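You operate a simulated robot arm through the tools that you are given. There is no shell and no other tool.

The job below is to be done with a simulated robot arm. You get a single attempt, and the scene is never put back.

JOB
Stick the black pad in the white tray's outline and lay the pink ticket's lens on it.
Fine: pad box cover back over its half, lens case shut. Where these are worked on the way, their far stop is far enough and under half their travel is too little: pad box cover.
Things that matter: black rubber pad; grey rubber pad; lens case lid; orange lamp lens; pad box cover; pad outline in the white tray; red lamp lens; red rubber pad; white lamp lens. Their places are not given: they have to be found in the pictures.

Only the result counts: the job must be done as asked and must still hold three seconds after the hand-in. Knocking over, shifting, dropping, spilling or breaking anything else fails it. Lids that push on must go on centred and level and be pressed home; caps that screw on are set level and turned clockwise until they are tight.

ROBOT AND FRAMES
A 7-joint arm with a two-finger parallel gripper, fixed in place. Base frame: the origin is at the foot of the arm, x ahead of it, y to its left, z up; the work surface is at about z = 795. Lengths are in mm, angles in rad, forces in N, time in s.
Its first joint turns from -2.897 to 2.897 rad. Payload 3.43 kg.
The tool frame sits at the grasp point between the pads (the TCP): z along the fingers, y along the line on which they close. The tips reach 30 mm beyond it. Largest opening 94 mm; finger width 28, thickness 10; the body of the gripper, 50 by 96 mm, starts 55 mm behind the TCP.
Orientation is told as [roll, pitch, yaw] about the base's x, y, z axes, in that order, counted from this pose: with the fingers straight down and closing along the base's y, the tool's x points along the base's -x, its y along +y and its z along -z.

CONTROLS
- The arm moves only by the tool nudge_tool. Its argument "increments" is a list of rows, each a list of 7 numbers: the shift along the tool's x, y, z in m, then the turn, a rotation vector about the tool's x, y, z in rad, then the closure in counts, from 0 (fully open) to 255 (shut). In form: [[x, y, z, wx, wy, wz, fingers], ...]. A call has 1 to 20 rows; each row is the pose to reach, as a shift and turn from the pose commanded when the call began, along the tool's axes at that moment. Each row takes 0.2 s and may step no farther than 50 mm and 0.15 rad from the row before; otherwise, or with a gripper value out of range, the whole call is refused. Where a pose cannot be reached the arm comes as near as it can. A force on the tool above 50 N (or 10 N above the force at the start of the call, whichever is more), or a blocked arm, ends the call early, and 0.2 s more pass. The fingers move at their own pace (about 45 mm/s each) and stop on an object; they squeeze with about 37 N. The grip force told is the motor's: it shows also when the fingers shut on nothing. Time passes only in rows, and 0.2 s behind the last, so rows that repeat a pose let the fingers close. It gives the time, the measured TCP pose, the force on the tool (base axes), the opening and the grip force at its end, in the units of the frame above (readings bear some noise), with the torque about the TCP (base axes, N m) and any sound that the robot's microphone picked up, and new pictures: "views" is both (left out), scene, wrist or none.
- Cameras (640 x 400 px; columns grow to the right, rows downward): "scene" is fixed at [50.9, 650.7, 1366.3]; the picture's right is [-0.65, -0.76, 0.00], its down [-0.27, 0.23, -0.93] and it looks along [0.71, -0.61, -0.36] (base axes); focal length 372 px, centre (320, 200). "wrist" rides on the gripper at [76, 14, -103] in the tool frame; the picture's right is [-0.18, 0.98, 0.00], its down [-0.75, -0.14, -0.64] and it looks along [-0.63, -0.12, 0.77] (tool axes); focal length 243 px, centre (320, 200).
- raise_lower(by): slides the trunk up (or, below 0, down) by that many mm; the arm rides with it, the base frame stays. It gives what a move gives, with no picture.
- point_at(camera, pixels): for up to 12 pixels [column, row] of the newest picture of that camera ("zoom" is the newest enlarged one), the place [x, y, z] in the base frame of the surface seen there, good to about 3 mm. It takes no simulated time.
- enlarge(camera, box): a new picture of the part [left, top, right, bottom] of that camera's present view, enlarged. It takes no simulated time.
- hand_in(): hands the job in; it is judged then, once.

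Open the gripper and draw the arm clear of the work before you hand the job in, unless the task says otherwise.

The tools are called after "Emit:" as name(argument=value, ...) on one line, values as JSON. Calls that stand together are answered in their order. nudge_tool: Moves the arm, as the interface text tells. Its arguments: {"type":"object","properties":{"increments":{"type":"array","items":{"type":"array","items":{"type":"number"}}},"views":{"type":"string","enum":["both","scene","wrist","none"]}},"required":["increments"]} The other tools are called the same way: raise_lower (by) slides the trunk up or down; point_at (camera, pixels) gives the place of the surface under pixels of a picture; enlarge (camera, box) takes an enlarged picture of a part of a camera's view; hand_in () hands the job in.

At the start:

```text
time_s: 0.0
ee_pos: [684.9, 122.5, 1268.3]
orientation: [0.001, 0.0, -0.001]
ft_force: [-0.9, -0.2, 0.6]
wrist_torque: [-0.02, -0.02, -0.01]
width: 94.0
gripper_force: 0.1
trunk travel left (down, up): [-300.0, 190.0]
```

scene: 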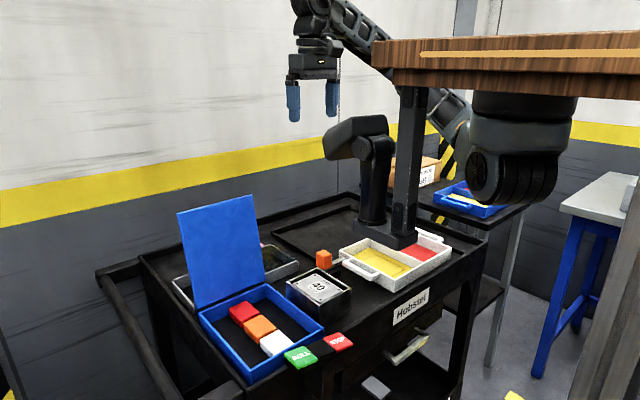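
wrist: 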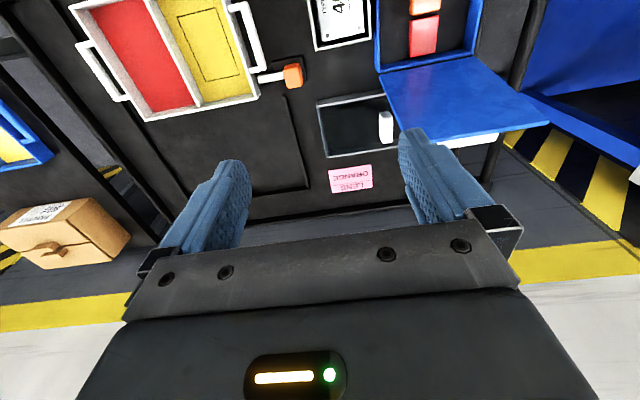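

The scene shows a blue lens case with its lid open at about (220,250), a white tray at (395,260), and a pink ticket reading something like "LENS ORANGE" in the wrist view at (350,177). I enlarge these parts first.

Emit:
enlarge(camera="scene", box=[160, 180, 360, 390])

Emit:
enlarge(camera="scene", box=[300, 160, 540, 310])

Emit:
enlarge(camera="wrist", box=[240, 0, 560, 200])

Emit:
enlarge(camera="wrist", box=[0, 0, 320, 270])

```text
1.90 times, centred on (260, 285) of scene
```

zoom: 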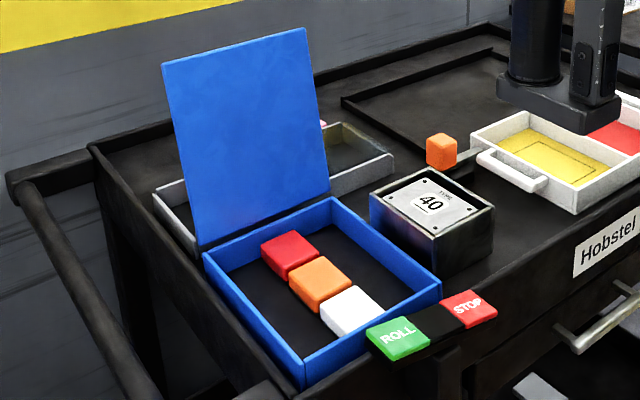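

```text
2.67 times, centred on (420, 235) of scene
```

zoom: 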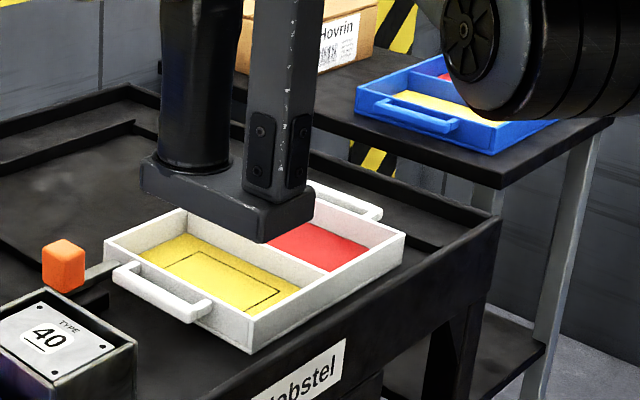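

```text
2.00 times, centred on (400, 100) of wrist
```

zoom: 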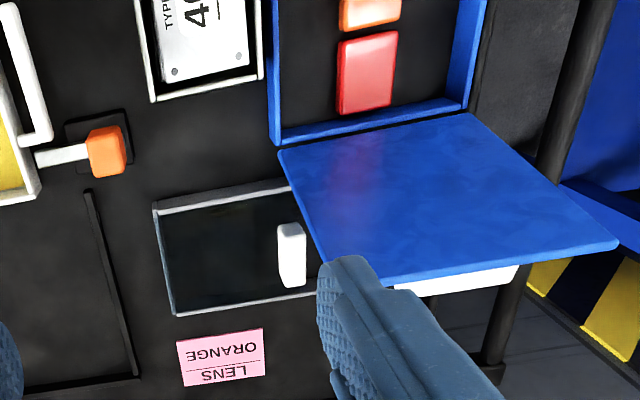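

```text
1.48 times, centred on (160, 135) of wrist
```

zoom: 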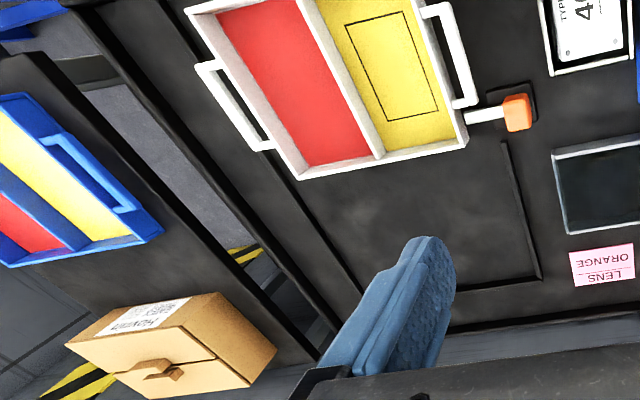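

The pink ticket reads "LENS ORANGE", so the lens is the orange one in the blue case at about (320,283) of the first zoom. I measure the places of the main things in both cameras.

Emit:
point_at(camera="scene", pixels=[[380, 240], [410, 150], [355, 130], [400, 65], [320, 258], [260, 330], [244, 312], [276, 342], [230, 245], [318, 288], [520, 150], [290, 268]])

Emit:
point_at(camera="wrist", pixels=[[385, 127], [385, 112], [350, 120], [318, 103], [330, 157], [398, 148], [292, 76], [270, 77], [350, 177], [460, 100], [548, 122], [390, 100]])

Emit:
point_at(camera="wrist", pixels=[[173, 17], [218, 10], [243, 74], [197, 81], [200, 104], [255, 97], [245, 40], [85, 60], [425, 40], [425, 5], [480, 140], [150, 118]])

```text
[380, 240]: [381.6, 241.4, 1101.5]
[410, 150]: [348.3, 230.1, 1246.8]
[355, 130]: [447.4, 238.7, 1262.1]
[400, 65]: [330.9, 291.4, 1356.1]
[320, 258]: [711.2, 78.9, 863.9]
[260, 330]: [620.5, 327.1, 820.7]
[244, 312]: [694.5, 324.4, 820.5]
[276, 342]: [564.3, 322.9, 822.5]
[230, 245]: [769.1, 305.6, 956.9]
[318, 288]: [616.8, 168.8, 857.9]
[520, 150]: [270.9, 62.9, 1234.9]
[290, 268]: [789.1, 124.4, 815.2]
```

```text
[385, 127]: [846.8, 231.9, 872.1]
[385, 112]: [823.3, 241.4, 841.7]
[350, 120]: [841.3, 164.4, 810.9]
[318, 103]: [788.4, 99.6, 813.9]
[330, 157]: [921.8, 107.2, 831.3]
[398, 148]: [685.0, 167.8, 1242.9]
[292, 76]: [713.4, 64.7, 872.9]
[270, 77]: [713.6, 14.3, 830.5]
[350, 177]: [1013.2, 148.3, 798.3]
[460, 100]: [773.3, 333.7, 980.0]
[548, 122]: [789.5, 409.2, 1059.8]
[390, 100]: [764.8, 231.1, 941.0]
```

```text
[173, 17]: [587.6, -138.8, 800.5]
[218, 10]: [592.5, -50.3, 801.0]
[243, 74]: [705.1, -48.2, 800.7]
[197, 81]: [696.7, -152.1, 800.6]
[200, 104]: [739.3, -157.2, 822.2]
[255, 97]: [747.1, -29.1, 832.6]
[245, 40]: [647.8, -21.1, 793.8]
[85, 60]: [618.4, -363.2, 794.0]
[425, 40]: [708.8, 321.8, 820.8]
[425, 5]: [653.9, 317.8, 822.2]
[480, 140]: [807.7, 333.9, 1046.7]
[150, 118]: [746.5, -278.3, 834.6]
```

The lid of the blue case leans at x≈770–810 and hides part of the pad box behind it; the knob of the cover shows at wrist (385,127). I move up along the side and turn the tool a quarter turn so the wrist camera looks along +y into the pad box.

Emit:
nudge_tool(increments=[[-0.013, -0.011, 0.009, 0, 0, -0.1427, 0], [-0.026, -0.022, 0.018, 0, 0, -0.2854, 0], [-0.039, -0.033, 0.027, 0, 0, -0.4281, 0], [-0.052, -0.044, 0.036, 0, 0, -0.5708, 0], [-0.065, -0.055, 0.045, 0, 0, -0.7135, 0], [-0.078, -0.066, 0.054, 0, 0, -0.8562, 0], [-0.091, -0.077, 0.063, 0, 0, -0.9989, 0], [-0.104, -0.088, 0.072, 0, 0, -1.1416, 0], [-0.117, -0.099, 0.081, 0, 0, -1.2843, 0], [-0.13, -0.11, 0.09, 0, 0, -1.427, 0], [-0.145, -0.122, 0.098, 0, 0, -1.5708, 0], [-0.145, -0.122, 0.098, 0, 0, -1.5708, 0]], views="both")

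```text
time_s: 2.6
ee_pos: [651.2, 118.9, 1158.4]
orientation: [0.003, 0.0, 1.569]
ft_force: [0.1, 0.3, 0.7]
wrist_torque: [0.01, 0.02, 0.03]
width: 93.8
gripper_force: 0.0
out of reach, approached as far as the arm can: row 8, 9, 10, 11, 12
trunk travel left (down, up): [-300.0, 190.0]
```

scene: 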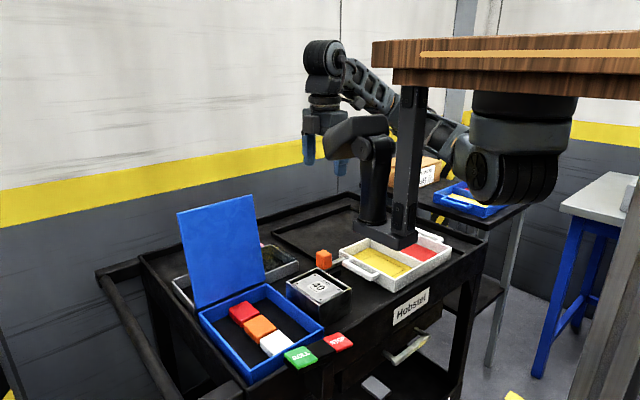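
wrist: 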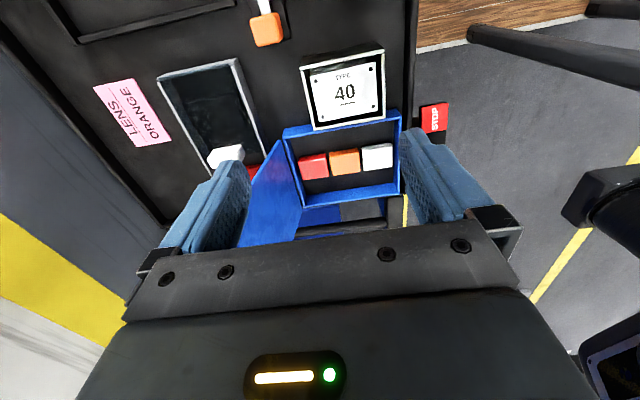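

The arm stopped short at (651,119,1158), as the reach is less up high. The new wrist view shows a red pad near the white knob (225,157); I go lower and farther ahead to look into the pad box from the side.

Emit:
nudge_tool(increments=[[0.03, -0.01, 0.03, 0, 0, 0, 0], [0.06, -0.03, 0.06, 0, 0, 0, 0], [0.09, -0.06, 0.09, 0, 0, 0, 0], [0.1, -0.1, 0.1, 0, 0, 0, 0], [0.1, -0.13, 0.11, 0, 0, 0, 0], [0.1, -0.16, 0.11, 0, 0, 0, 0], [0.1, -0.18, 0.11, 0, 0, 0, 0], [0.1, -0.18, 0.11, 0, 0, 0, 0]], views="both")

```text
refused: row 3 steps farther than a row can; nothing moved
```

That call was refused because one step was just over 50 mm; I repeat it with smaller steps.

Emit:
nudge_tool(increments=[[0.025, -0.01, 0.025, 0, 0, 0, 0], [0.05, -0.03, 0.05, 0, 0, 0, 0], [0.075, -0.05, 0.075, 0, 0, 0, 0], [0.1, -0.08, 0.1, 0, 0, 0, 0], [0.1, -0.12, 0.11, 0, 0, 0, 0], [0.1, -0.15, 0.11, 0, 0, 0, 0], [0.1, -0.18, 0.11, 0, 0, 0, 0], [0.1, -0.18, 0.11, 0, 0, 0, 0]], views="both")

```text
time_s: 4.4
ee_pos: [643.0, 112.1, 1084.7]
orientation: [-0.001, -0.001, 1.569]
ft_force: [-0.1, -0.1, 0.7]
wrist_torque: [0.0, 0.03, -0.02]
width: 93.9
gripper_force: 0.0
out of reach, approached as far as the arm can: row 1, 2, 3, 4, 5, 6, 7, 8
trunk travel left (down, up): [-300.0, 190.0]
```

scene: 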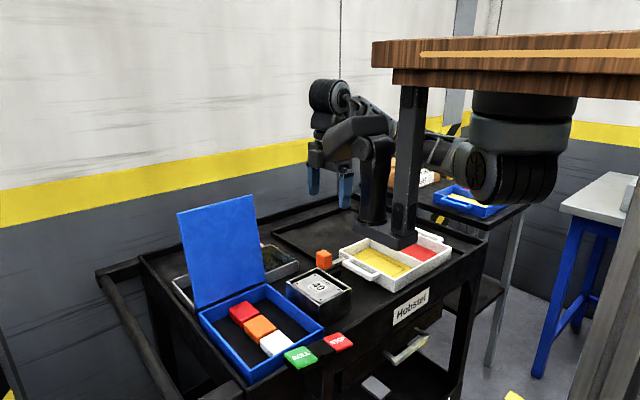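
wrist: 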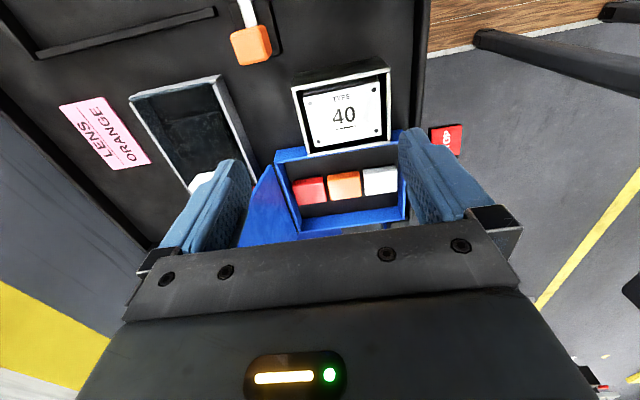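

The arm lowered but would not go to +x or −y, so a joint limit related to this yaw seems to bind. I turn the yaw back toward about 0.8 while moving ahead to see whether it frees up.

Emit:
nudge_tool(increments=[[0, 0, 0, 0, 0, 0.14, 0], [0, 0, 0, 0, 0, 0.28, 0], [0, 0, 0, 0, 0, 0.42, 0], [0, 0, 0, 0, 0, 0.56, 0], [0, 0, 0, 0, 0, 0.7, 0], [0.02, -0.03, 0, 0, 0, 0.8, 0], [0.04, -0.06, 0, 0, 0, 0.8, 0], [0.06, -0.09, 0, 0, 0, 0.8, 0], [0.07, -0.12, 0, 0, 0, 0.8, 0], [0.07, -0.12, 0, 0, 0, 0.8, 0]], views="both")

```text
time_s: 6.6
ee_pos: [763.0, 39.7, 1082.5]
orientation: [0.0, 0.002, 0.772]
ft_force: [-0.5, -1.3, -0.2]
wrist_torque: [0.01, -0.02, 0.03]
width: 94.1
gripper_force: 0.1
trunk travel left (down, up): [-300.0, 190.0]
```

scene: 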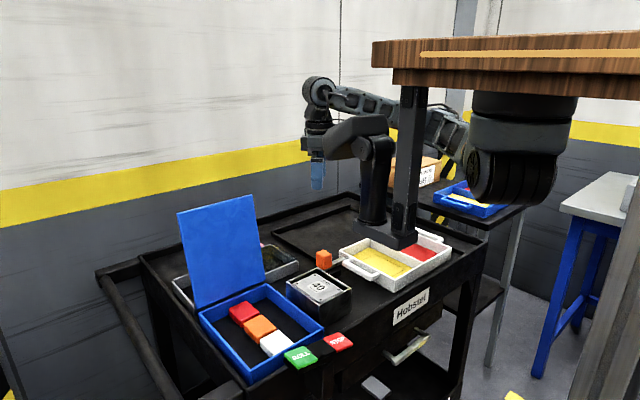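
wrist: 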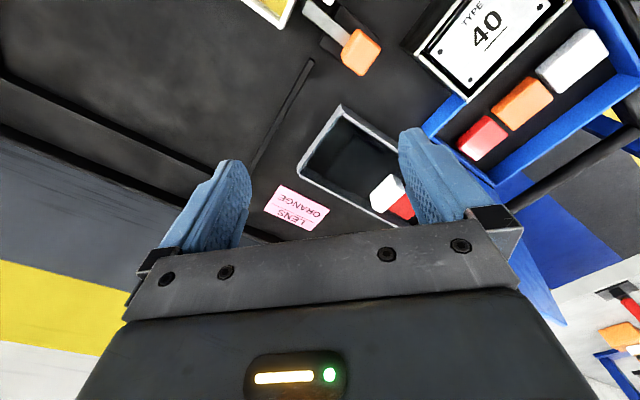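

Now it moves freely at yaw 0.77. I shift farther ahead and right, turning slightly more, so the pad box (350,165) and the red pad (402,207) come out between the fingers.

Emit:
nudge_tool(increments=[[0.004, -0.03, 0, 0, 0, -0.1, 0], [0.008, -0.06, 0, 0, 0, -0.2, 0], [0.013, -0.1, 0, 0, 0, -0.3, 0], [0.013, -0.1, 0, 0, 0, -0.3, 0]], views="wrist")

```text
time_s: 7.6
ee_pos: [794.0, -0.5, 1083.8]
orientation: [-0.001, 0.003, 0.938]
ft_force: [1.2, 1.4, 0.2]
wrist_torque: [0.0, -0.01, 0.01]
width: 93.8
gripper_force: 0.0
out of reach, approached as far as the arm can: row 2, 3, 4
trunk travel left (down, up): [-300.0, 190.0]
```

wrist: 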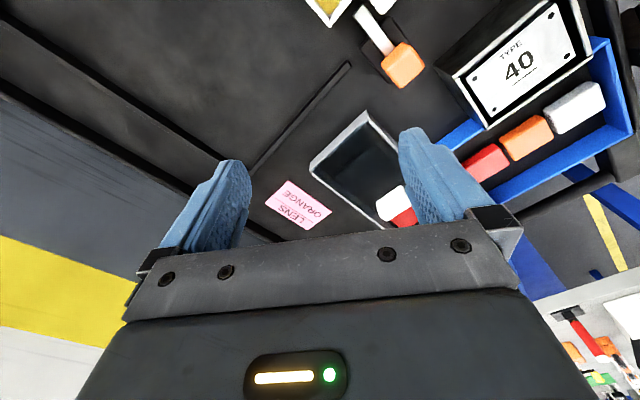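

The yaw limit binds again. I enlarge the pad box region around (375,180) and probe its surfaces.

Emit:
enlarge(camera="wrist", box=[290, 90, 450, 240])

Emit:
point_at(camera="wrist", pixels=[[395, 205], [404, 216], [355, 160], [375, 175], [345, 150], [365, 113], [311, 165], [375, 212], [395, 140], [340, 185], [380, 195], [370, 150]])

```text
2.67 times, centred on (370, 165) of wrist
```

zoom: 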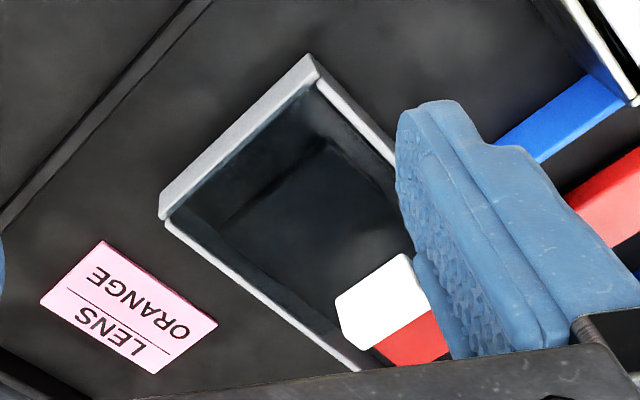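

```text
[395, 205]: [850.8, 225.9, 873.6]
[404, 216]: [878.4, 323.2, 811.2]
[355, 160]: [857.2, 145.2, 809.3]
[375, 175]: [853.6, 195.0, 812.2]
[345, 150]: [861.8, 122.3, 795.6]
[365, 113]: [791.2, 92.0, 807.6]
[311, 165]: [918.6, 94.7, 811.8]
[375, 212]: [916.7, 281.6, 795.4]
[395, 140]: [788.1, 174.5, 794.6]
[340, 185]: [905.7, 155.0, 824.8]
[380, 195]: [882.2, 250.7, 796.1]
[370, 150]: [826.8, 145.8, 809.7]
```

Probing finds a dark surface at z≈810 in the near half (about (855,145)), plus a red pad at (878,323,811) beyond the white knob (851,226,874). I go lower with yaw back to 0 to see the near half close up.

Emit:
nudge_tool(increments=[[-0.008, 0.016, 0.015, 0, 0, 0.134, 0], [-0.017, 0.033, 0.03, 0, 0, 0.268, 0], [-0.025, 0.049, 0.045, 0, 0, 0.402, 0], [-0.034, 0.066, 0.06, 0, 0, 0.536, 0], [-0.042, 0.082, 0.075, 0, 0, 0.67, 0], [-0.051, 0.1, 0.09, 0, 0, 0.804, 0], [-0.059, 0.115, 0.104, 0, 0, 0.938, 0], [-0.059, 0.115, 0.104, 0, 0, 0.938, 0]], views="both")

```text
time_s: 9.4
ee_pos: [735.4, 116.2, 980.0]
orientation: [0.001, -0.001, -0.002]
ft_force: [-0.5, -0.8, 0.3]
wrist_torque: [0.01, 0.03, 0.01]
width: 93.9
gripper_force: 0.1
trunk travel left (down, up): [-300.0, 190.0]
```

scene: 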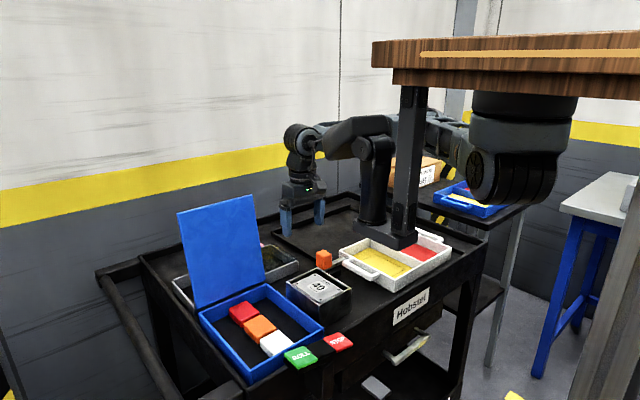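
wrist: 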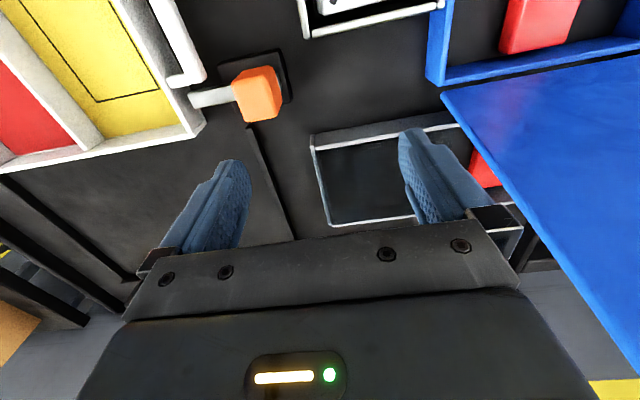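

Emit:
enlarge(camera="wrist", box=[290, 90, 530, 250])

Emit:
point_at(camera="wrist", pixels=[[487, 170], [330, 170], [350, 170], [380, 170], [400, 190], [360, 210], [340, 200], [318, 142], [330, 223], [445, 112], [470, 110], [520, 140]])

```text
2.50 times, centred on (410, 170) of wrist
```

zoom: 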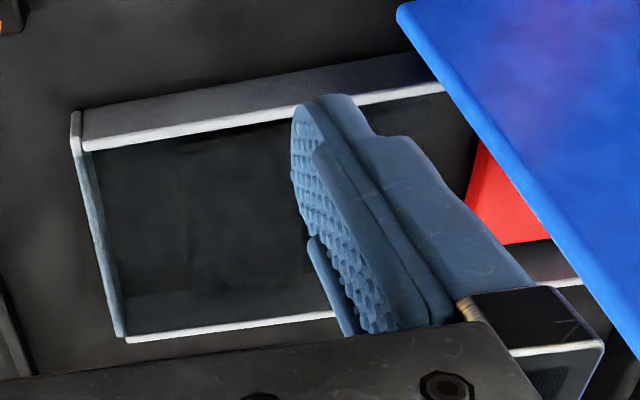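

```text
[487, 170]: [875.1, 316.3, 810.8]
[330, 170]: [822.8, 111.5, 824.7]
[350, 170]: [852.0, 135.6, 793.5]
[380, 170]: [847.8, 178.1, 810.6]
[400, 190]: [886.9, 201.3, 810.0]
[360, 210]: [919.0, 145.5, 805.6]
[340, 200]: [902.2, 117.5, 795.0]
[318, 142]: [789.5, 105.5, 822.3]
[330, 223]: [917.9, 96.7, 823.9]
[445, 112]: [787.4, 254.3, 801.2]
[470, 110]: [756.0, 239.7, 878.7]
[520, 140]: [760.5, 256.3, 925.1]
```

The zoom hints at a slightly glossy sheet over the near half, and a darker block inside. I shift +y by 35 mm and lower to look straight between the fingers.

Emit:
nudge_tool(increments=[[0, 0.02, 0.02, 0, 0, 0, 0], [0, 0.035, 0.045, 0, 0, 0, 0], [0, 0.035, 0.045, 0, 0, 0, 0]], views="wrist")

Emit:
enlarge(camera="wrist", box=[230, 80, 470, 240])

```text
time_s: 10.2
ee_pos: [735.4, 152.4, 934.7]
orientation: [0.0, 0.0, -0.002]
ft_force: [0.3, 0.3, 0.2]
wrist_torque: [-0.02, 0.01, -0.01]
width: 94.1
gripper_force: 0.0
trunk travel left (down, up): [-300.0, 190.0]
```

wrist: 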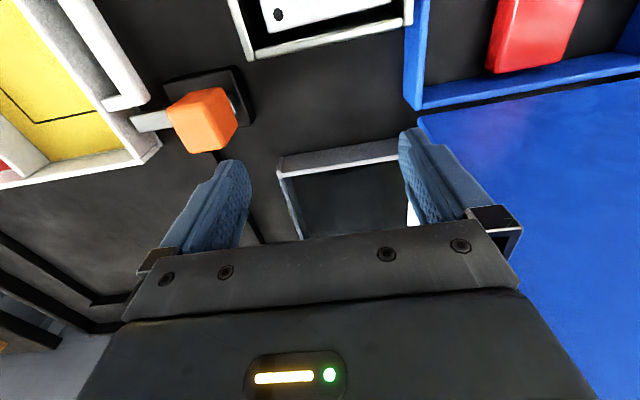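

```text
2.50 times, centred on (350, 160) of wrist
```

zoom: 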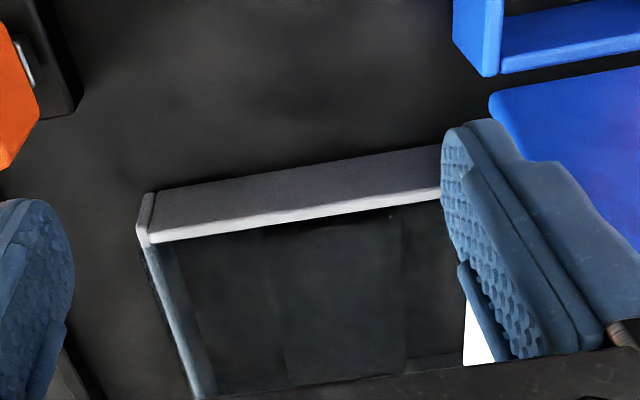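

A smoked clear cover seems to lie over the near half, with a black pad beneath (zoom (270–410, 230–380)) and the white knob at its far edge. I rise, turn to yaw 0.85 and look from the right along the box to understand the knob.

Emit:
nudge_tool(increments=[[-0.0, -0.019, -0.03, 0, 0, -0.14, 0], [-0.015, -0.038, -0.06, 0, 0, -0.28, 0], [-0.03, -0.057, -0.07, 0, 0, -0.42, 0], [-0.045, -0.076, -0.075, 0, 0, -0.56, 0], [-0.055, -0.095, -0.075, 0, 0, -0.7, 0], [-0.065, -0.112, -0.075, 0, 0, -0.84, 0], [-0.065, -0.112, -0.075, 0, 0, -0.84, 0]], views="none")

Emit:
nudge_tool(increments=[[0, 0, 0, 0, -0.13, 0, 0], [0, 0, 0, 0, -0.26, 0, 0], [0, 0, 0, 0, -0.36, 0, 0], [0, 0, 0, 0, -0.36, 0, 0]], views="wrist")

Emit:
enlarge(camera="wrist", box=[280, 80, 520, 230])

```text
time_s: 11.8
ee_pos: [800.2, 40.1, 1009.2]
orientation: [-0.001, -0.001, 0.842]
ft_force: [-0.8, 0.3, -0.7]
wrist_torque: [0.02, -0.01, 0.0]
width: 94.0
gripper_force: 0.0
trunk travel left (down, up): [-300.0, 190.0]
```

```text
time_s: 12.8
ee_pos: [800.1, 39.2, 1009.6]
orientation: [-0.001, -0.362, 0.841]
ft_force: [-0.4, -0.4, 0.0]
wrist_torque: [0.0, -0.02, 0.02]
width: 94.1
gripper_force: 0.1
trunk travel left (down, up): [-300.0, 190.0]
```

wrist: 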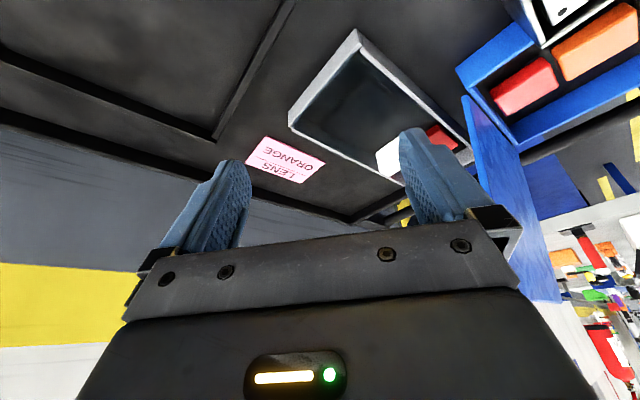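

```text
2.67 times, centred on (400, 155) of wrist
```

zoom: 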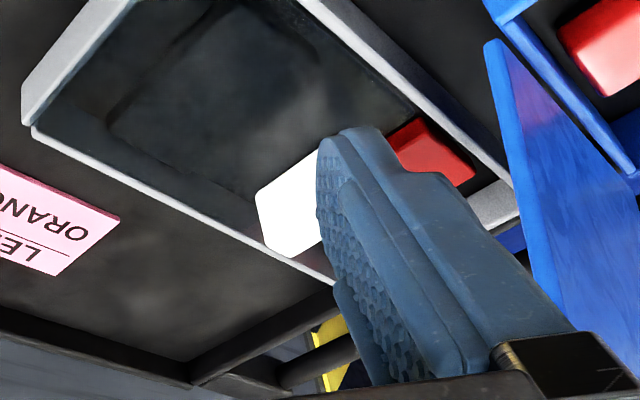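

The right finger hides the knob region at (400,155); closing the fingers will bring them to the picture's centre and free that part.

Emit:
nudge_tool(increments=[[0, 0, 0, 0, 0, 0, 255], [0, 0, 0, 0, 0, 0, 255], [0, 0, 0, 0, 0, 0, 255], [0, 0, 0, 0, 0, 0, 255], [0, 0, 0, 0, 0, 0, 255]], views="wrist")

Emit:
enlarge(camera="wrist", box=[340, 80, 540, 220])

```text
time_s: 14.0
ee_pos: [799.3, 37.7, 1011.0]
orientation: [0.0, -0.36, 0.839]
ft_force: [0.0, 0.7, 0.4]
wrist_torque: [-0.02, 0.06, 0.01]
width: 0.3
gripper_force: 10.5
trunk travel left (down, up): [-300.0, 190.0]
```

wrist: 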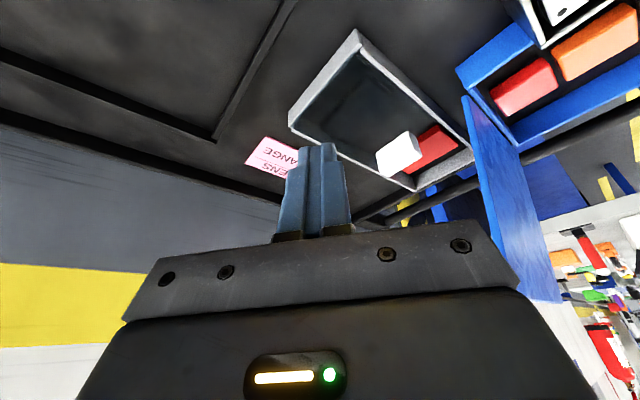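

```text
2.86 times, centred on (440, 150) of wrist
```

zoom: 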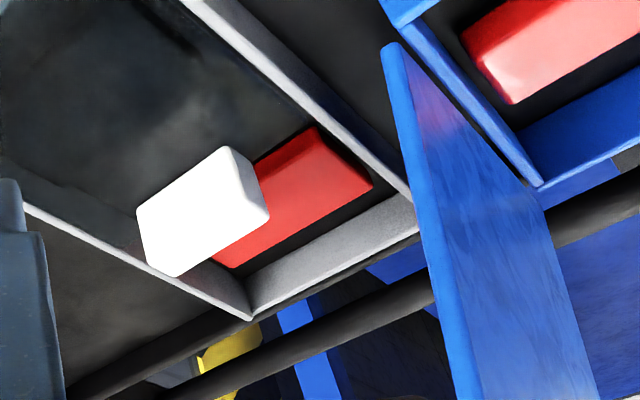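

Now the knob is clear at zoom (200,210): a white upright bar, with the red pad uncovered beyond it and the box's far wall at (330,250). I measure these.

Emit:
point_at(camera="zoom", pixels=[[180, 200], [145, 215], [222, 150], [180, 272], [260, 190], [262, 210], [300, 190], [250, 318], [410, 200], [330, 245], [90, 100], [210, 140]])

Emit:
point_at(camera="zoom", pixels=[[388, 50], [450, 390], [500, 390], [440, 120], [520, 180], [100, 240], [60, 205], [350, 150], [313, 130], [370, 185], [232, 266], [280, 270]])

Emit:
point_at(camera="wrist", pixels=[[355, 33], [290, 125], [330, 90], [360, 90], [350, 60], [380, 120], [312, 112], [418, 188], [470, 150], [466, 100], [478, 190], [515, 165]])

```text
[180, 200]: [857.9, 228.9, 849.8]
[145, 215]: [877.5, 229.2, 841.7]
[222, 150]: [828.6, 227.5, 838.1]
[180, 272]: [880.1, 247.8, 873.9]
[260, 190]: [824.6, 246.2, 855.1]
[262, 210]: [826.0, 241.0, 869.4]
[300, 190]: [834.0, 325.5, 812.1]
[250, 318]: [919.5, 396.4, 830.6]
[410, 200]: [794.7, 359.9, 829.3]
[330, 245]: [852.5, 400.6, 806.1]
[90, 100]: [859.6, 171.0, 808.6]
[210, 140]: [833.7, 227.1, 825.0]
```

```text
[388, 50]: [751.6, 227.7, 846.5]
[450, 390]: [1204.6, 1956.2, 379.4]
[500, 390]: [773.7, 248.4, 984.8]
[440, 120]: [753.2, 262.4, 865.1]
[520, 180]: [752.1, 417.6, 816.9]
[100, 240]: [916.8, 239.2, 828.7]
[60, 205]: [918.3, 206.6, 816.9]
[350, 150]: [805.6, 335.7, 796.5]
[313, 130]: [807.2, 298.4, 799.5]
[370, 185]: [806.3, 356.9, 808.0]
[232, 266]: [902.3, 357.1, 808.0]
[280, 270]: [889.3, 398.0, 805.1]
```

```text
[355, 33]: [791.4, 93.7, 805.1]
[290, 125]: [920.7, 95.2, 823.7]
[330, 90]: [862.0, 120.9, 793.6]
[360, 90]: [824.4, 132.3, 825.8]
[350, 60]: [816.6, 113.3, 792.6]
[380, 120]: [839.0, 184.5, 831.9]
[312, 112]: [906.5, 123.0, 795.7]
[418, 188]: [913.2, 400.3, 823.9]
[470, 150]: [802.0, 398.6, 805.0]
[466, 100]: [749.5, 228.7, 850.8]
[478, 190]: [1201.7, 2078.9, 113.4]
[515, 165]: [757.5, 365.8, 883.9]
```

The knob is a bar at x 825–880, y 228–248, z up to 874 on a clear cover over y≈100–248; the box runs y 94–400 and the open case lid stands right where the forearm would pass for sliding the cover. So I will first take the orange lens out, park it, and shut the case; I level the tool and go above the case for a look.

Emit:
nudge_tool(increments=[[0, 0, 0, 0, 0.12, 0, 120], [0, 0, 0, 0, 0.24, 0, 0], [0, 0, 0, 0, 0.36, 0, 0], [0, 0, 0, 0, 0.36, 0, 0]], views="none")

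Emit:
nudge_tool(increments=[[0, 0, -0.04, 0, 0, 0.05, 0], [0, 0, -0.08, 0, 0, 0.12, 0], [0, 0.0, -0.11, 0, 0, 0.24, 0], [-0.009, 0.035, -0.11, 0, 0, 0.36, 0], [-0.018, 0.07, -0.11, 0, 0, 0.48, 0], [-0.028, 0.105, -0.11, 0, 0, 0.6, 0], [-0.037, 0.14, -0.11, 0, 0, 0.72, 0], [-0.046, 0.175, -0.11, 0, 0, 0.84, 0], [-0.055, 0.21, -0.11, 0, 0, 0.84, 0], [-0.064, 0.245, -0.11, 0, 0, 0.84, 0], [-0.0736, 0.2806, -0.11, 0, 0, 0.84, 0], [-0.0736, 0.2806, -0.11, 0, 0, 0.84, 0]], views="none")

Emit:
nudge_tool(increments=[[0, 0, 0, 0, 0.13, 0, 0], [0, 0, 0, 0, 0.26, 0, 0], [0, 0, 0, 0, 0.39, 0, 0], [0, 0, 0, 0, 0.39, 0, 0]], views="both")

```text
time_s: 15.0
ee_pos: [799.7, 37.8, 1009.8]
orientation: [0.0, 0.002, 0.841]
ft_force: [-1.4, 0.2, 0.2]
wrist_torque: [0.01, -0.01, -0.01]
width: 85.5
gripper_force: 0.1
trunk travel left (down, up): [-300.0, 190.0]
```

```text
time_s: 17.6
ee_pos: [639.9, 281.2, 1120.5]
orientation: [0.0, 0.001, 0.001]
ft_force: [-0.1, 0.2, -0.5]
wrist_torque: [-0.01, -0.02, -0.01]
width: 94.1
gripper_force: 0.1
trunk travel left (down, up): [-300.0, 190.0]
```

```text
time_s: 18.6
ee_pos: [640.6, 280.7, 1120.2]
orientation: [-0.001, 0.391, -0.001]
ft_force: [0.8, -0.4, -0.4]
wrist_torque: [0.0, -0.01, 0.0]
width: 93.8
gripper_force: 0.0
trunk travel left (down, up): [-300.0, 190.0]
```

scene: 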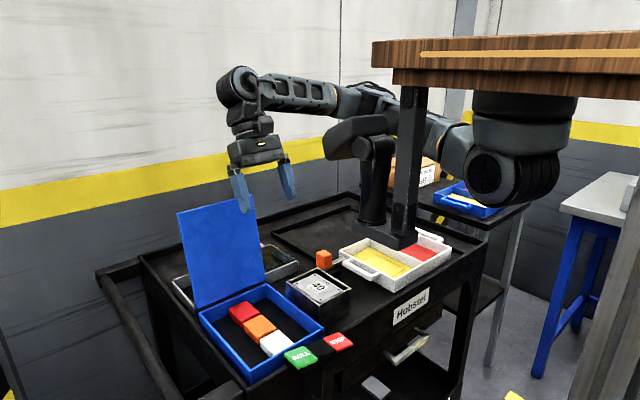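
wrist: 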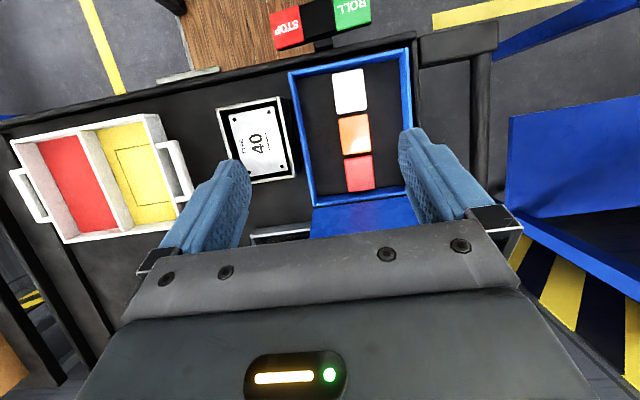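

A clear overhead view: three lenses white (350,92), orange (355,133), red (359,173) in the case, and the tray with its outline at (148,175). I enlarge and measure.

Emit:
enlarge(camera="wrist", box=[270, 30, 430, 230])

Emit:
point_at(camera="wrist", pixels=[[341, 116], [367, 115], [371, 151], [344, 155], [355, 133], [350, 92], [359, 173], [288, 72], [407, 49], [414, 187], [313, 206], [330, 140]])

Emit:
point_at(camera="wrist", pixels=[[118, 150], [153, 146], [173, 198], [138, 205], [95, 130], [158, 116], [178, 222], [66, 243], [12, 142], [175, 155], [345, 70], [300, 28]])

```text
2.00 times, centred on (350, 130) of wrist
```

zoom: 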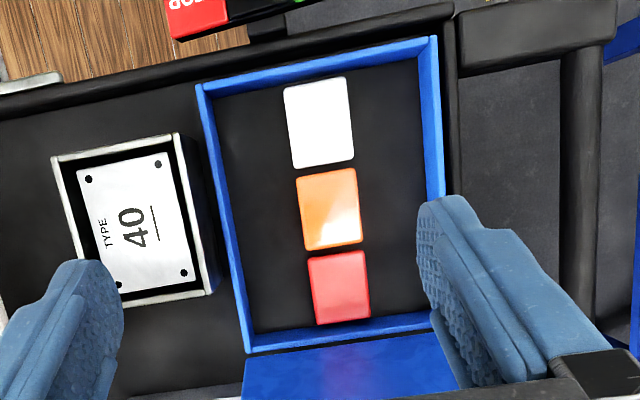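

```text
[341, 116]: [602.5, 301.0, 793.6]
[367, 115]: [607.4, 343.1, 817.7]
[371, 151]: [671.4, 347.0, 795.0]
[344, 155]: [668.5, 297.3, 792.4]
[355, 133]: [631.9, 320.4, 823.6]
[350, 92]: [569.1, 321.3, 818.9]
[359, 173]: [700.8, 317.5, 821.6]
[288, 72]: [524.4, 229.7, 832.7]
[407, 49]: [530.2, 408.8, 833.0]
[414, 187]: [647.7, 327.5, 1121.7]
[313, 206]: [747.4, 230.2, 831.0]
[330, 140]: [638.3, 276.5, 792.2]
```

```text
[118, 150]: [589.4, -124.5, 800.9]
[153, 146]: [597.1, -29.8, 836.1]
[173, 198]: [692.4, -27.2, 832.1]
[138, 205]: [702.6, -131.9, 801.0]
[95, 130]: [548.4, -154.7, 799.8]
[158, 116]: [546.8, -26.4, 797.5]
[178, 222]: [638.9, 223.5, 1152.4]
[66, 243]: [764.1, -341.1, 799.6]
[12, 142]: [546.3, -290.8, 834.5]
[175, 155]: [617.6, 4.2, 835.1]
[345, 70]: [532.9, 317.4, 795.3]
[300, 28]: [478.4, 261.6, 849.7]
```

Orange lens centre is about (634,320), top z≈822, roughly 46 mm wide in y and 60 mm in x; case walls top out at 832. I level the tool, go over the lens and descend part way, and also probe the cart floor for a parking place.

Emit:
nudge_tool(increments=[[0, 0, 0, 0, -0.13, 0, 0], [0, 0, 0, 0, -0.26, 0, 0], [0, 0, 0, 0, -0.39, 0, 0], [0, 0, 0, 0, -0.39, 0, 0]], views="none")

Emit:
nudge_tool(increments=[[0.002, 0.013, 0.03, 0, 0, 0, 0], [0.004, 0.026, 0.06, 0, 0, 0, 0], [0.006, 0.039, 0.1, 0, 0, 0, 0], [0.006, 0.039, 0.145, 0, 0, 0, 0], [0.006, 0.039, 0.19, 0, 0, 0, 0], [0.006, 0.039, 0.21, 0, 0, 0, 0], [0.006, 0.039, 0.21, 0, 0, 0, 0]], views="both")

Emit:
point_at(camera="scene", pixels=[[330, 225], [310, 240], [345, 230], [300, 225], [295, 215], [320, 210], [315, 235], [335, 235], [272, 238], [330, 243]])

```text
time_s: 19.6
ee_pos: [641.0, 281.5, 1120.6]
orientation: [0.002, -0.002, 0.0]
ft_force: [0.1, 1.2, -0.4]
wrist_torque: [-0.02, 0.02, -0.02]
width: 94.0
gripper_force: 0.0
trunk travel left (down, up): [-300.0, 190.0]
```

```text
time_s: 21.2
ee_pos: [634.7, 320.5, 911.1]
orientation: [0.0, 0.0, -0.001]
ft_force: [0.9, -0.5, 0.3]
wrist_torque: [0.03, -0.01, -0.01]
width: 93.9
gripper_force: 0.1
trunk travel left (down, up): [-300.0, 190.0]
```

scene: 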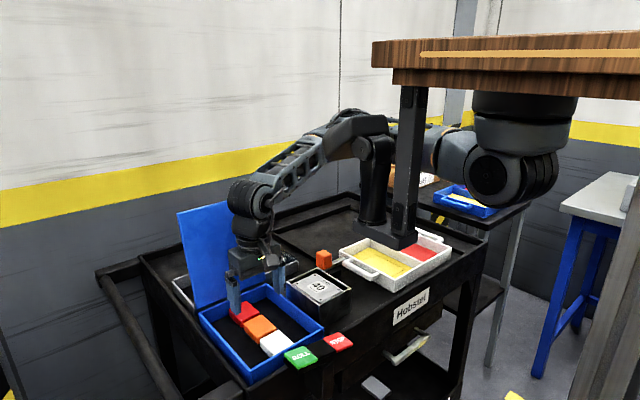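
wrist: 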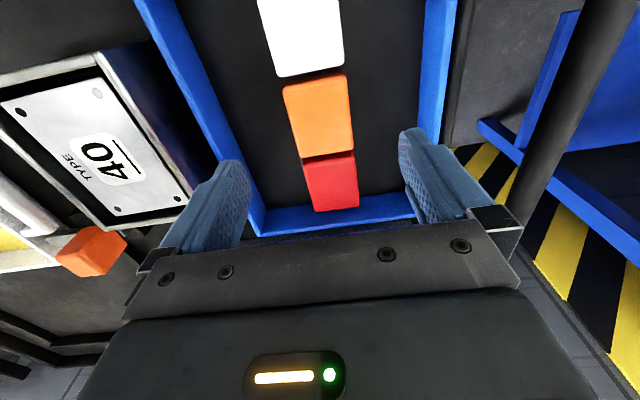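

```text
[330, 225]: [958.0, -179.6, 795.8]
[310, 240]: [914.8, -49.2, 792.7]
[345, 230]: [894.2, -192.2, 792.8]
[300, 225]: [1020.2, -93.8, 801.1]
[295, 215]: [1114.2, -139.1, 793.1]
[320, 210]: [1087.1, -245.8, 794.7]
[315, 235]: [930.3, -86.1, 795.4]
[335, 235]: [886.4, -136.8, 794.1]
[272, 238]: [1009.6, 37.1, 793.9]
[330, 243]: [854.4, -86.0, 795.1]
```

The orange lens sits right on the approach axis (centre near (319,117), expected axis about (320,121)). I measure its edges once more before going down.

Emit:
point_at(camera="wrist", pixels=[[290, 90], [340, 84], [348, 140], [308, 148], [320, 115], [318, 78], [328, 148], [297, 115], [347, 112], [300, 200], [265, 130]])

Emit:
enlarge(camera="wrist", box=[240, 50, 400, 220])

```text
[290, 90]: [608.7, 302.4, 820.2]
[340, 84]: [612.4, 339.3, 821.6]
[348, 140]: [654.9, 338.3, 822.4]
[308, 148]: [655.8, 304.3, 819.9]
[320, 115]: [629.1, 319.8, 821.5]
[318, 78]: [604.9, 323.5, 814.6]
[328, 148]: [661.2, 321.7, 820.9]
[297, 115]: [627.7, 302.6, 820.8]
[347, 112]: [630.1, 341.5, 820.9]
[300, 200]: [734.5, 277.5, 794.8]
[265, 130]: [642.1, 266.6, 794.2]
```

```text
2.35 times, centred on (320, 135) of wrist
```

zoom: 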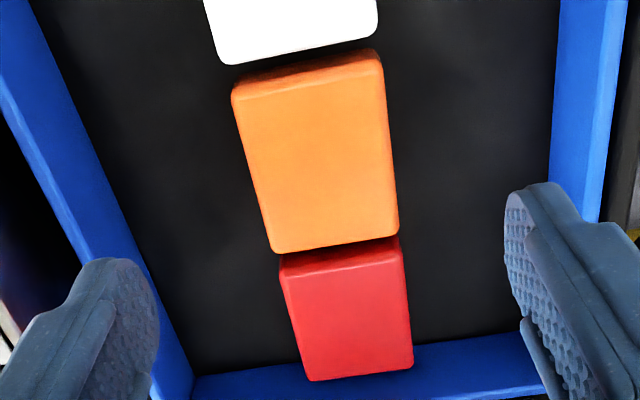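

The orange lens spans x 605–662, y 300–343, top 821 over the floor at 795; the tool at (634.7,320.5) is centred. I go down 82 mm and close.

Emit:
nudge_tool(increments=[[0.001, 0.0, 0.03, 0, 0, 0, 0], [0.0015, 0.0005, 0.06, 0, 0, 0, 0], [0.0015, 0.0005, 0.08, 0, 0, 0, 0], [0.0015, 0.0005, 0.081, 0, 0, 0, 0], [0.0015, 0.0005, 0.081, 0, 0, 0, 255], [0.0015, 0.0005, 0.081, 0, 0, 0, 255], [0.0015, 0.0005, 0.081, 0, 0, 0, 255], [0.0015, 0.0005, 0.081, 0, 0, 0, 255], [0.0015, 0.0005, 0.081, 0, 0, 0, 255]], views="both")

```text
time_s: 23.2
ee_pos: [633.5, 320.1, 828.9]
orientation: [0.0, 0.001, 0.0]
ft_force: [0.1, -0.1, -0.2]
wrist_torque: [-0.03, -0.01, 0.0]
width: 49.2
gripper_force: 37.1
trunk travel left (down, up): [-300.0, 190.0]
```

scene: 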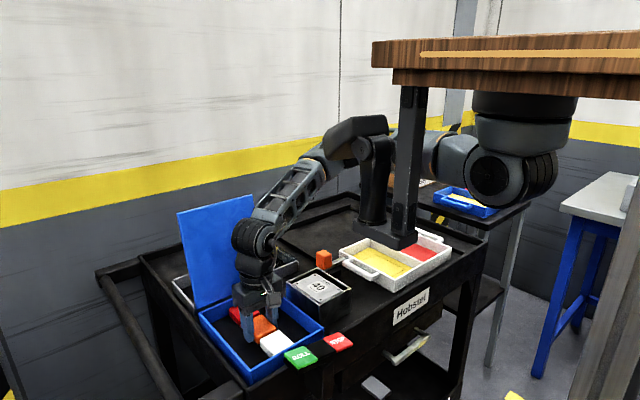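
wrist: 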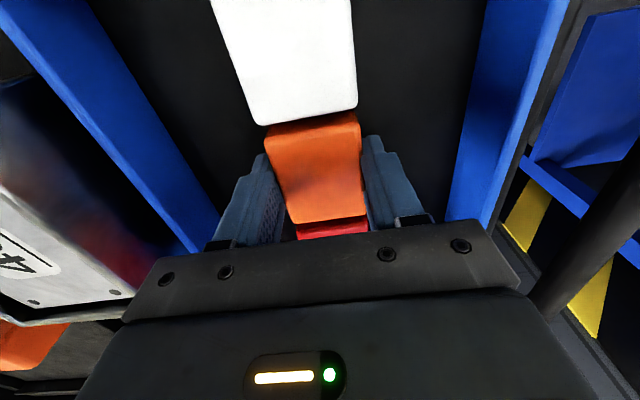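

The grip holds at 49.2 mm with 37 N. I lift the lens straight up to z≈1000 and check it before travelling.

Emit:
nudge_tool(increments=[[0, 0, -0.02, 0, 0, 0, 255], [0, 0, -0.05, 0, 0, 0, 255], [0, 0, -0.09, 0, 0, 0, 255], [0, 0, -0.13, 0, 0, 0, 255], [0, 0, -0.17, 0, 0, 0, 255], [0, 0, -0.17, 0, 0, 0, 255]], views="both")

```text
time_s: 24.6
ee_pos: [632.2, 321.9, 998.8]
orientation: [0.0, 0.002, 0.0]
ft_force: [0.5, 0.1, 0.7]
wrist_torque: [0.02, -0.02, -0.01]
width: 0.0
gripper_force: 32.8
trunk travel left (down, up): [-300.0, 190.0]
```

scene: 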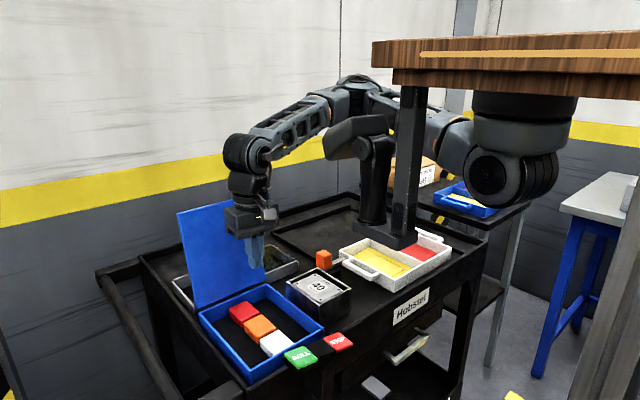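
wrist: 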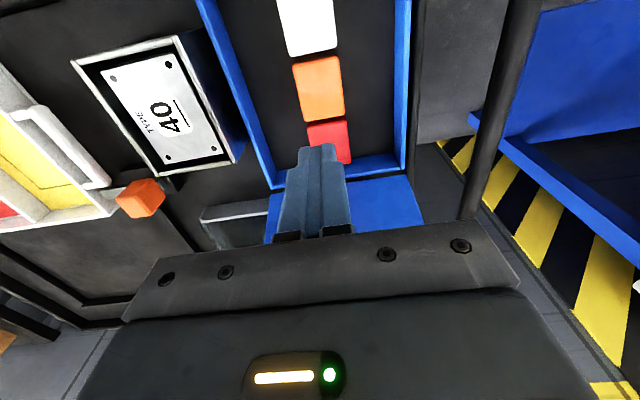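

The fingers slid off: width is now 0 and the orange lens is still in the case at (318,88). I look closely at whether it moved or tilted.

Emit:
enlarge(camera="wrist", box=[250, 0, 410, 190])

Emit:
enlarge(camera="scene", box=[195, 270, 335, 380])

Emit:
point_at(camera="wrist", pixels=[[298, 68], [335, 62], [340, 112], [305, 116], [318, 88], [294, 68], [341, 60], [308, 20], [318, 58], [322, 120]])

```text
2.11 times, centred on (330, 95) of wrist
```

zoom: 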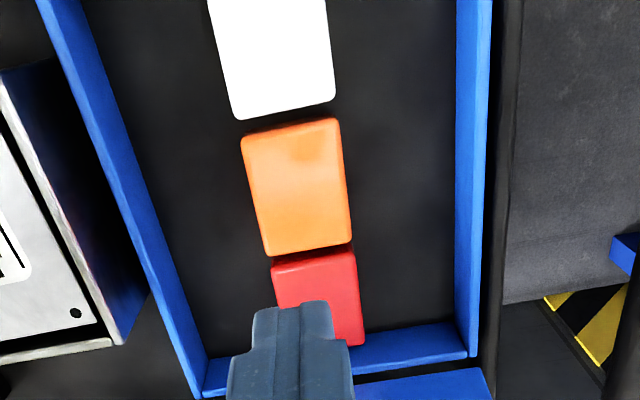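

```text
3.64 times, centred on (265, 325) of scene
```

zoom: 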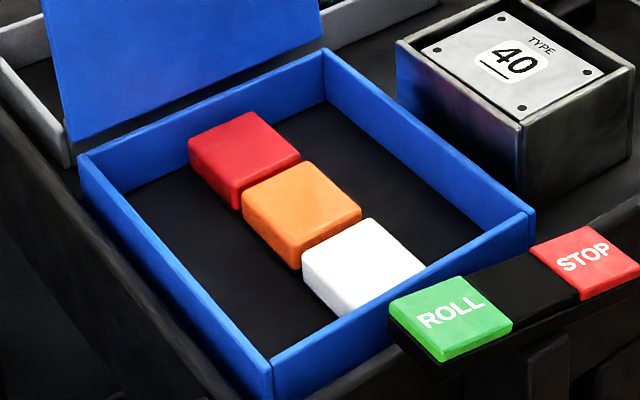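

```text
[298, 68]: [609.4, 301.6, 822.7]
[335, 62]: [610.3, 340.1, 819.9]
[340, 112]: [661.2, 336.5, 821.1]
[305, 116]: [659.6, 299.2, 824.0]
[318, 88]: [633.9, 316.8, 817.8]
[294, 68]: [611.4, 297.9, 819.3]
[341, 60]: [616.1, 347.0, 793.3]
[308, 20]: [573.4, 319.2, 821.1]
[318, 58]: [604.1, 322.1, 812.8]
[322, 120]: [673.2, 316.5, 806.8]
```

The lens is unmoved, a block with rounded edges. I open, go back down slightly deeper, squeeze longer and lift very slowly while watching the forces.

Emit:
nudge_tool(increments=[[0, 0, 0, 0, 0, 0, 0], [0, 0, 0, 0, 0, 0, 0], [0, 0, 0, 0, 0, 0, 0], [0, 0, 0, 0, 0, 0, 0], [0, 0, 0, 0, 0, 0, 0], [0, 0, 0.04, 0, 0, 0, 0], [0, 0, 0.08, 0, 0, 0, 0], [0, 0, 0.12, 0, 0, 0, 0], [0, 0, 0.15, 0, 0, 0, 0], [0, 0, 0.165, 0, 0, 0, 0], [0, 0, 0.172, 0, 0, 0, 0], [0, 0, 0.172, 0, 0, 0, 0]], views="wrist")

Emit:
nudge_tool(increments=[[0, 0, 0, 0, 0, 0, 255], [0, 0, 0, 0, 0, 0, 255], [0, 0, 0, 0, 0, 0, 255], [0, 0, 0, 0, 0, 0, 255], [0, 0, 0, 0, 0, 0, 255], [0, 0, 0, 0, 0, 0, 255], [0, 0, 0, 0, 0, 0, 255], [0, 0, 0, 0, 0, 0, 255]], views="wrist")

Emit:
nudge_tool(increments=[[0, 0, -0.001, 0, 0, 0, 255], [0, 0, -0.002, 0, 0, 0, 255], [0, 0, -0.003, 0, 0, 0, 255], [0, 0, -0.004, 0, 0, 0, 255]], views="wrist")

```text
time_s: 27.2
ee_pos: [633.5, 319.5, 826.3]
orientation: [0.0, -0.001, -0.001]
ft_force: [0.4, -0.3, -0.4]
wrist_torque: [0.02, 0.0, 0.0]
width: 94.0
gripper_force: 0.0
trunk travel left (down, up): [-300.0, 190.0]
```

wrist: 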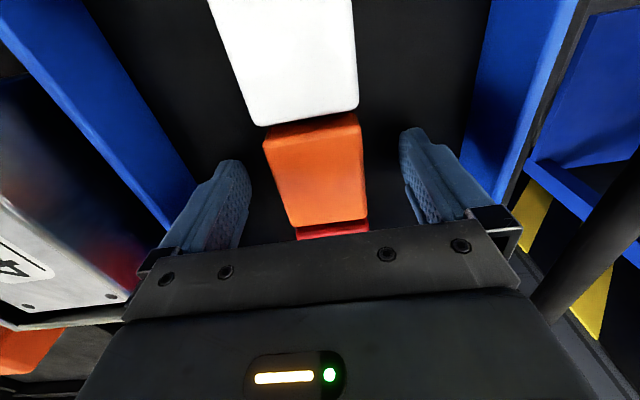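

```text
time_s: 29.0
ee_pos: [633.3, 319.6, 826.0]
orientation: [0.0, -0.001, -0.001]
ft_force: [-0.1, 0.0, 3.5]
wrist_torque: [-0.05, 0.0, -0.03]
width: 48.9
gripper_force: 37.2
trunk travel left (down, up): [-300.0, 190.0]
```

wrist: 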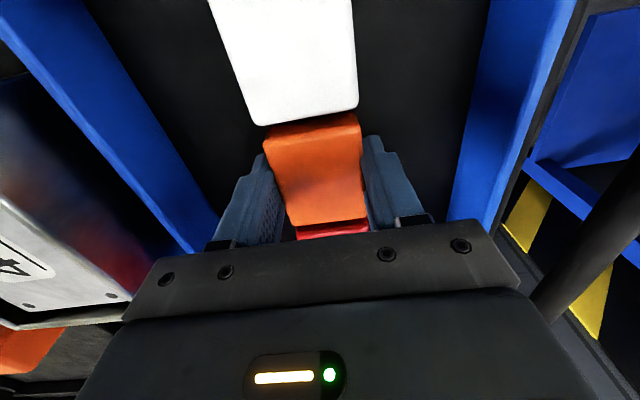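

```text
time_s: 30.0
ee_pos: [632.8, 320.9, 830.9]
orientation: [-0.001, 0.001, 0.002]
ft_force: [0.2, 0.3, -0.7]
wrist_torque: [0.03, -0.01, 0.01]
width: 48.7
gripper_force: 37.1
trunk travel left (down, up): [-300.0, 190.0]
```

wrist: 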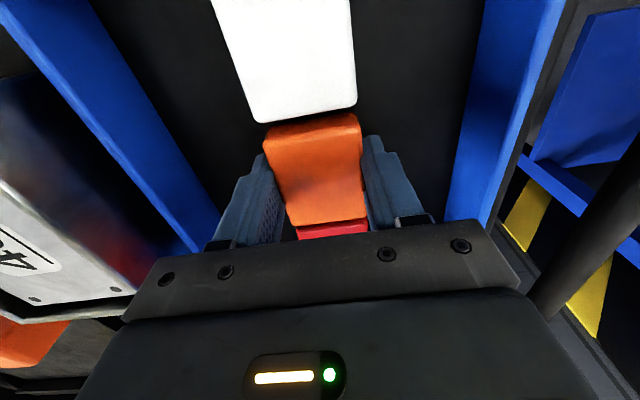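

The lens seems to ride along now: it stays fixed in the picture while the white lens shifted (row 126→123), with no pull on the tool. I continue lifting gently.

Emit:
nudge_tool(increments=[[0, 0, -0.002, 0, 0, 0, 255], [0, 0, -0.005, 0, 0, 0, 255], [0, 0, -0.009, 0, 0, 0, 255], [0, 0, -0.014, 0, 0, 0, 255], [0, 0, -0.019, 0, 0, 0, 255], [0, 0, -0.022, 0, 0, 0, 255]], views="both")

```text
time_s: 31.4
ee_pos: [632.7, 320.1, 851.8]
orientation: [0.0, -0.001, 0.0]
ft_force: [-0.7, 0.0, -0.8]
wrist_torque: [0.03, -0.01, -0.02]
width: 49.1
gripper_force: 37.3
trunk travel left (down, up): [-300.0, 190.0]
```

scene: 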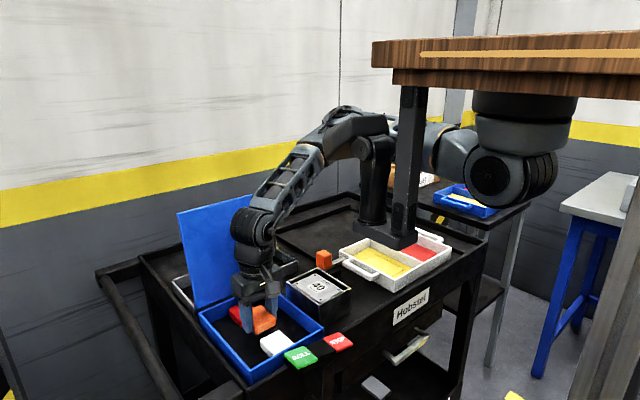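
wrist: 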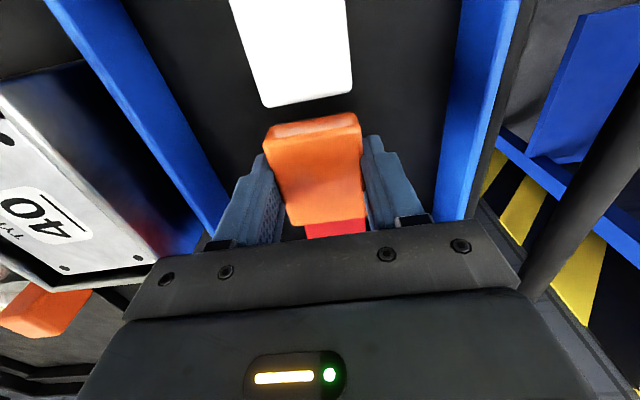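

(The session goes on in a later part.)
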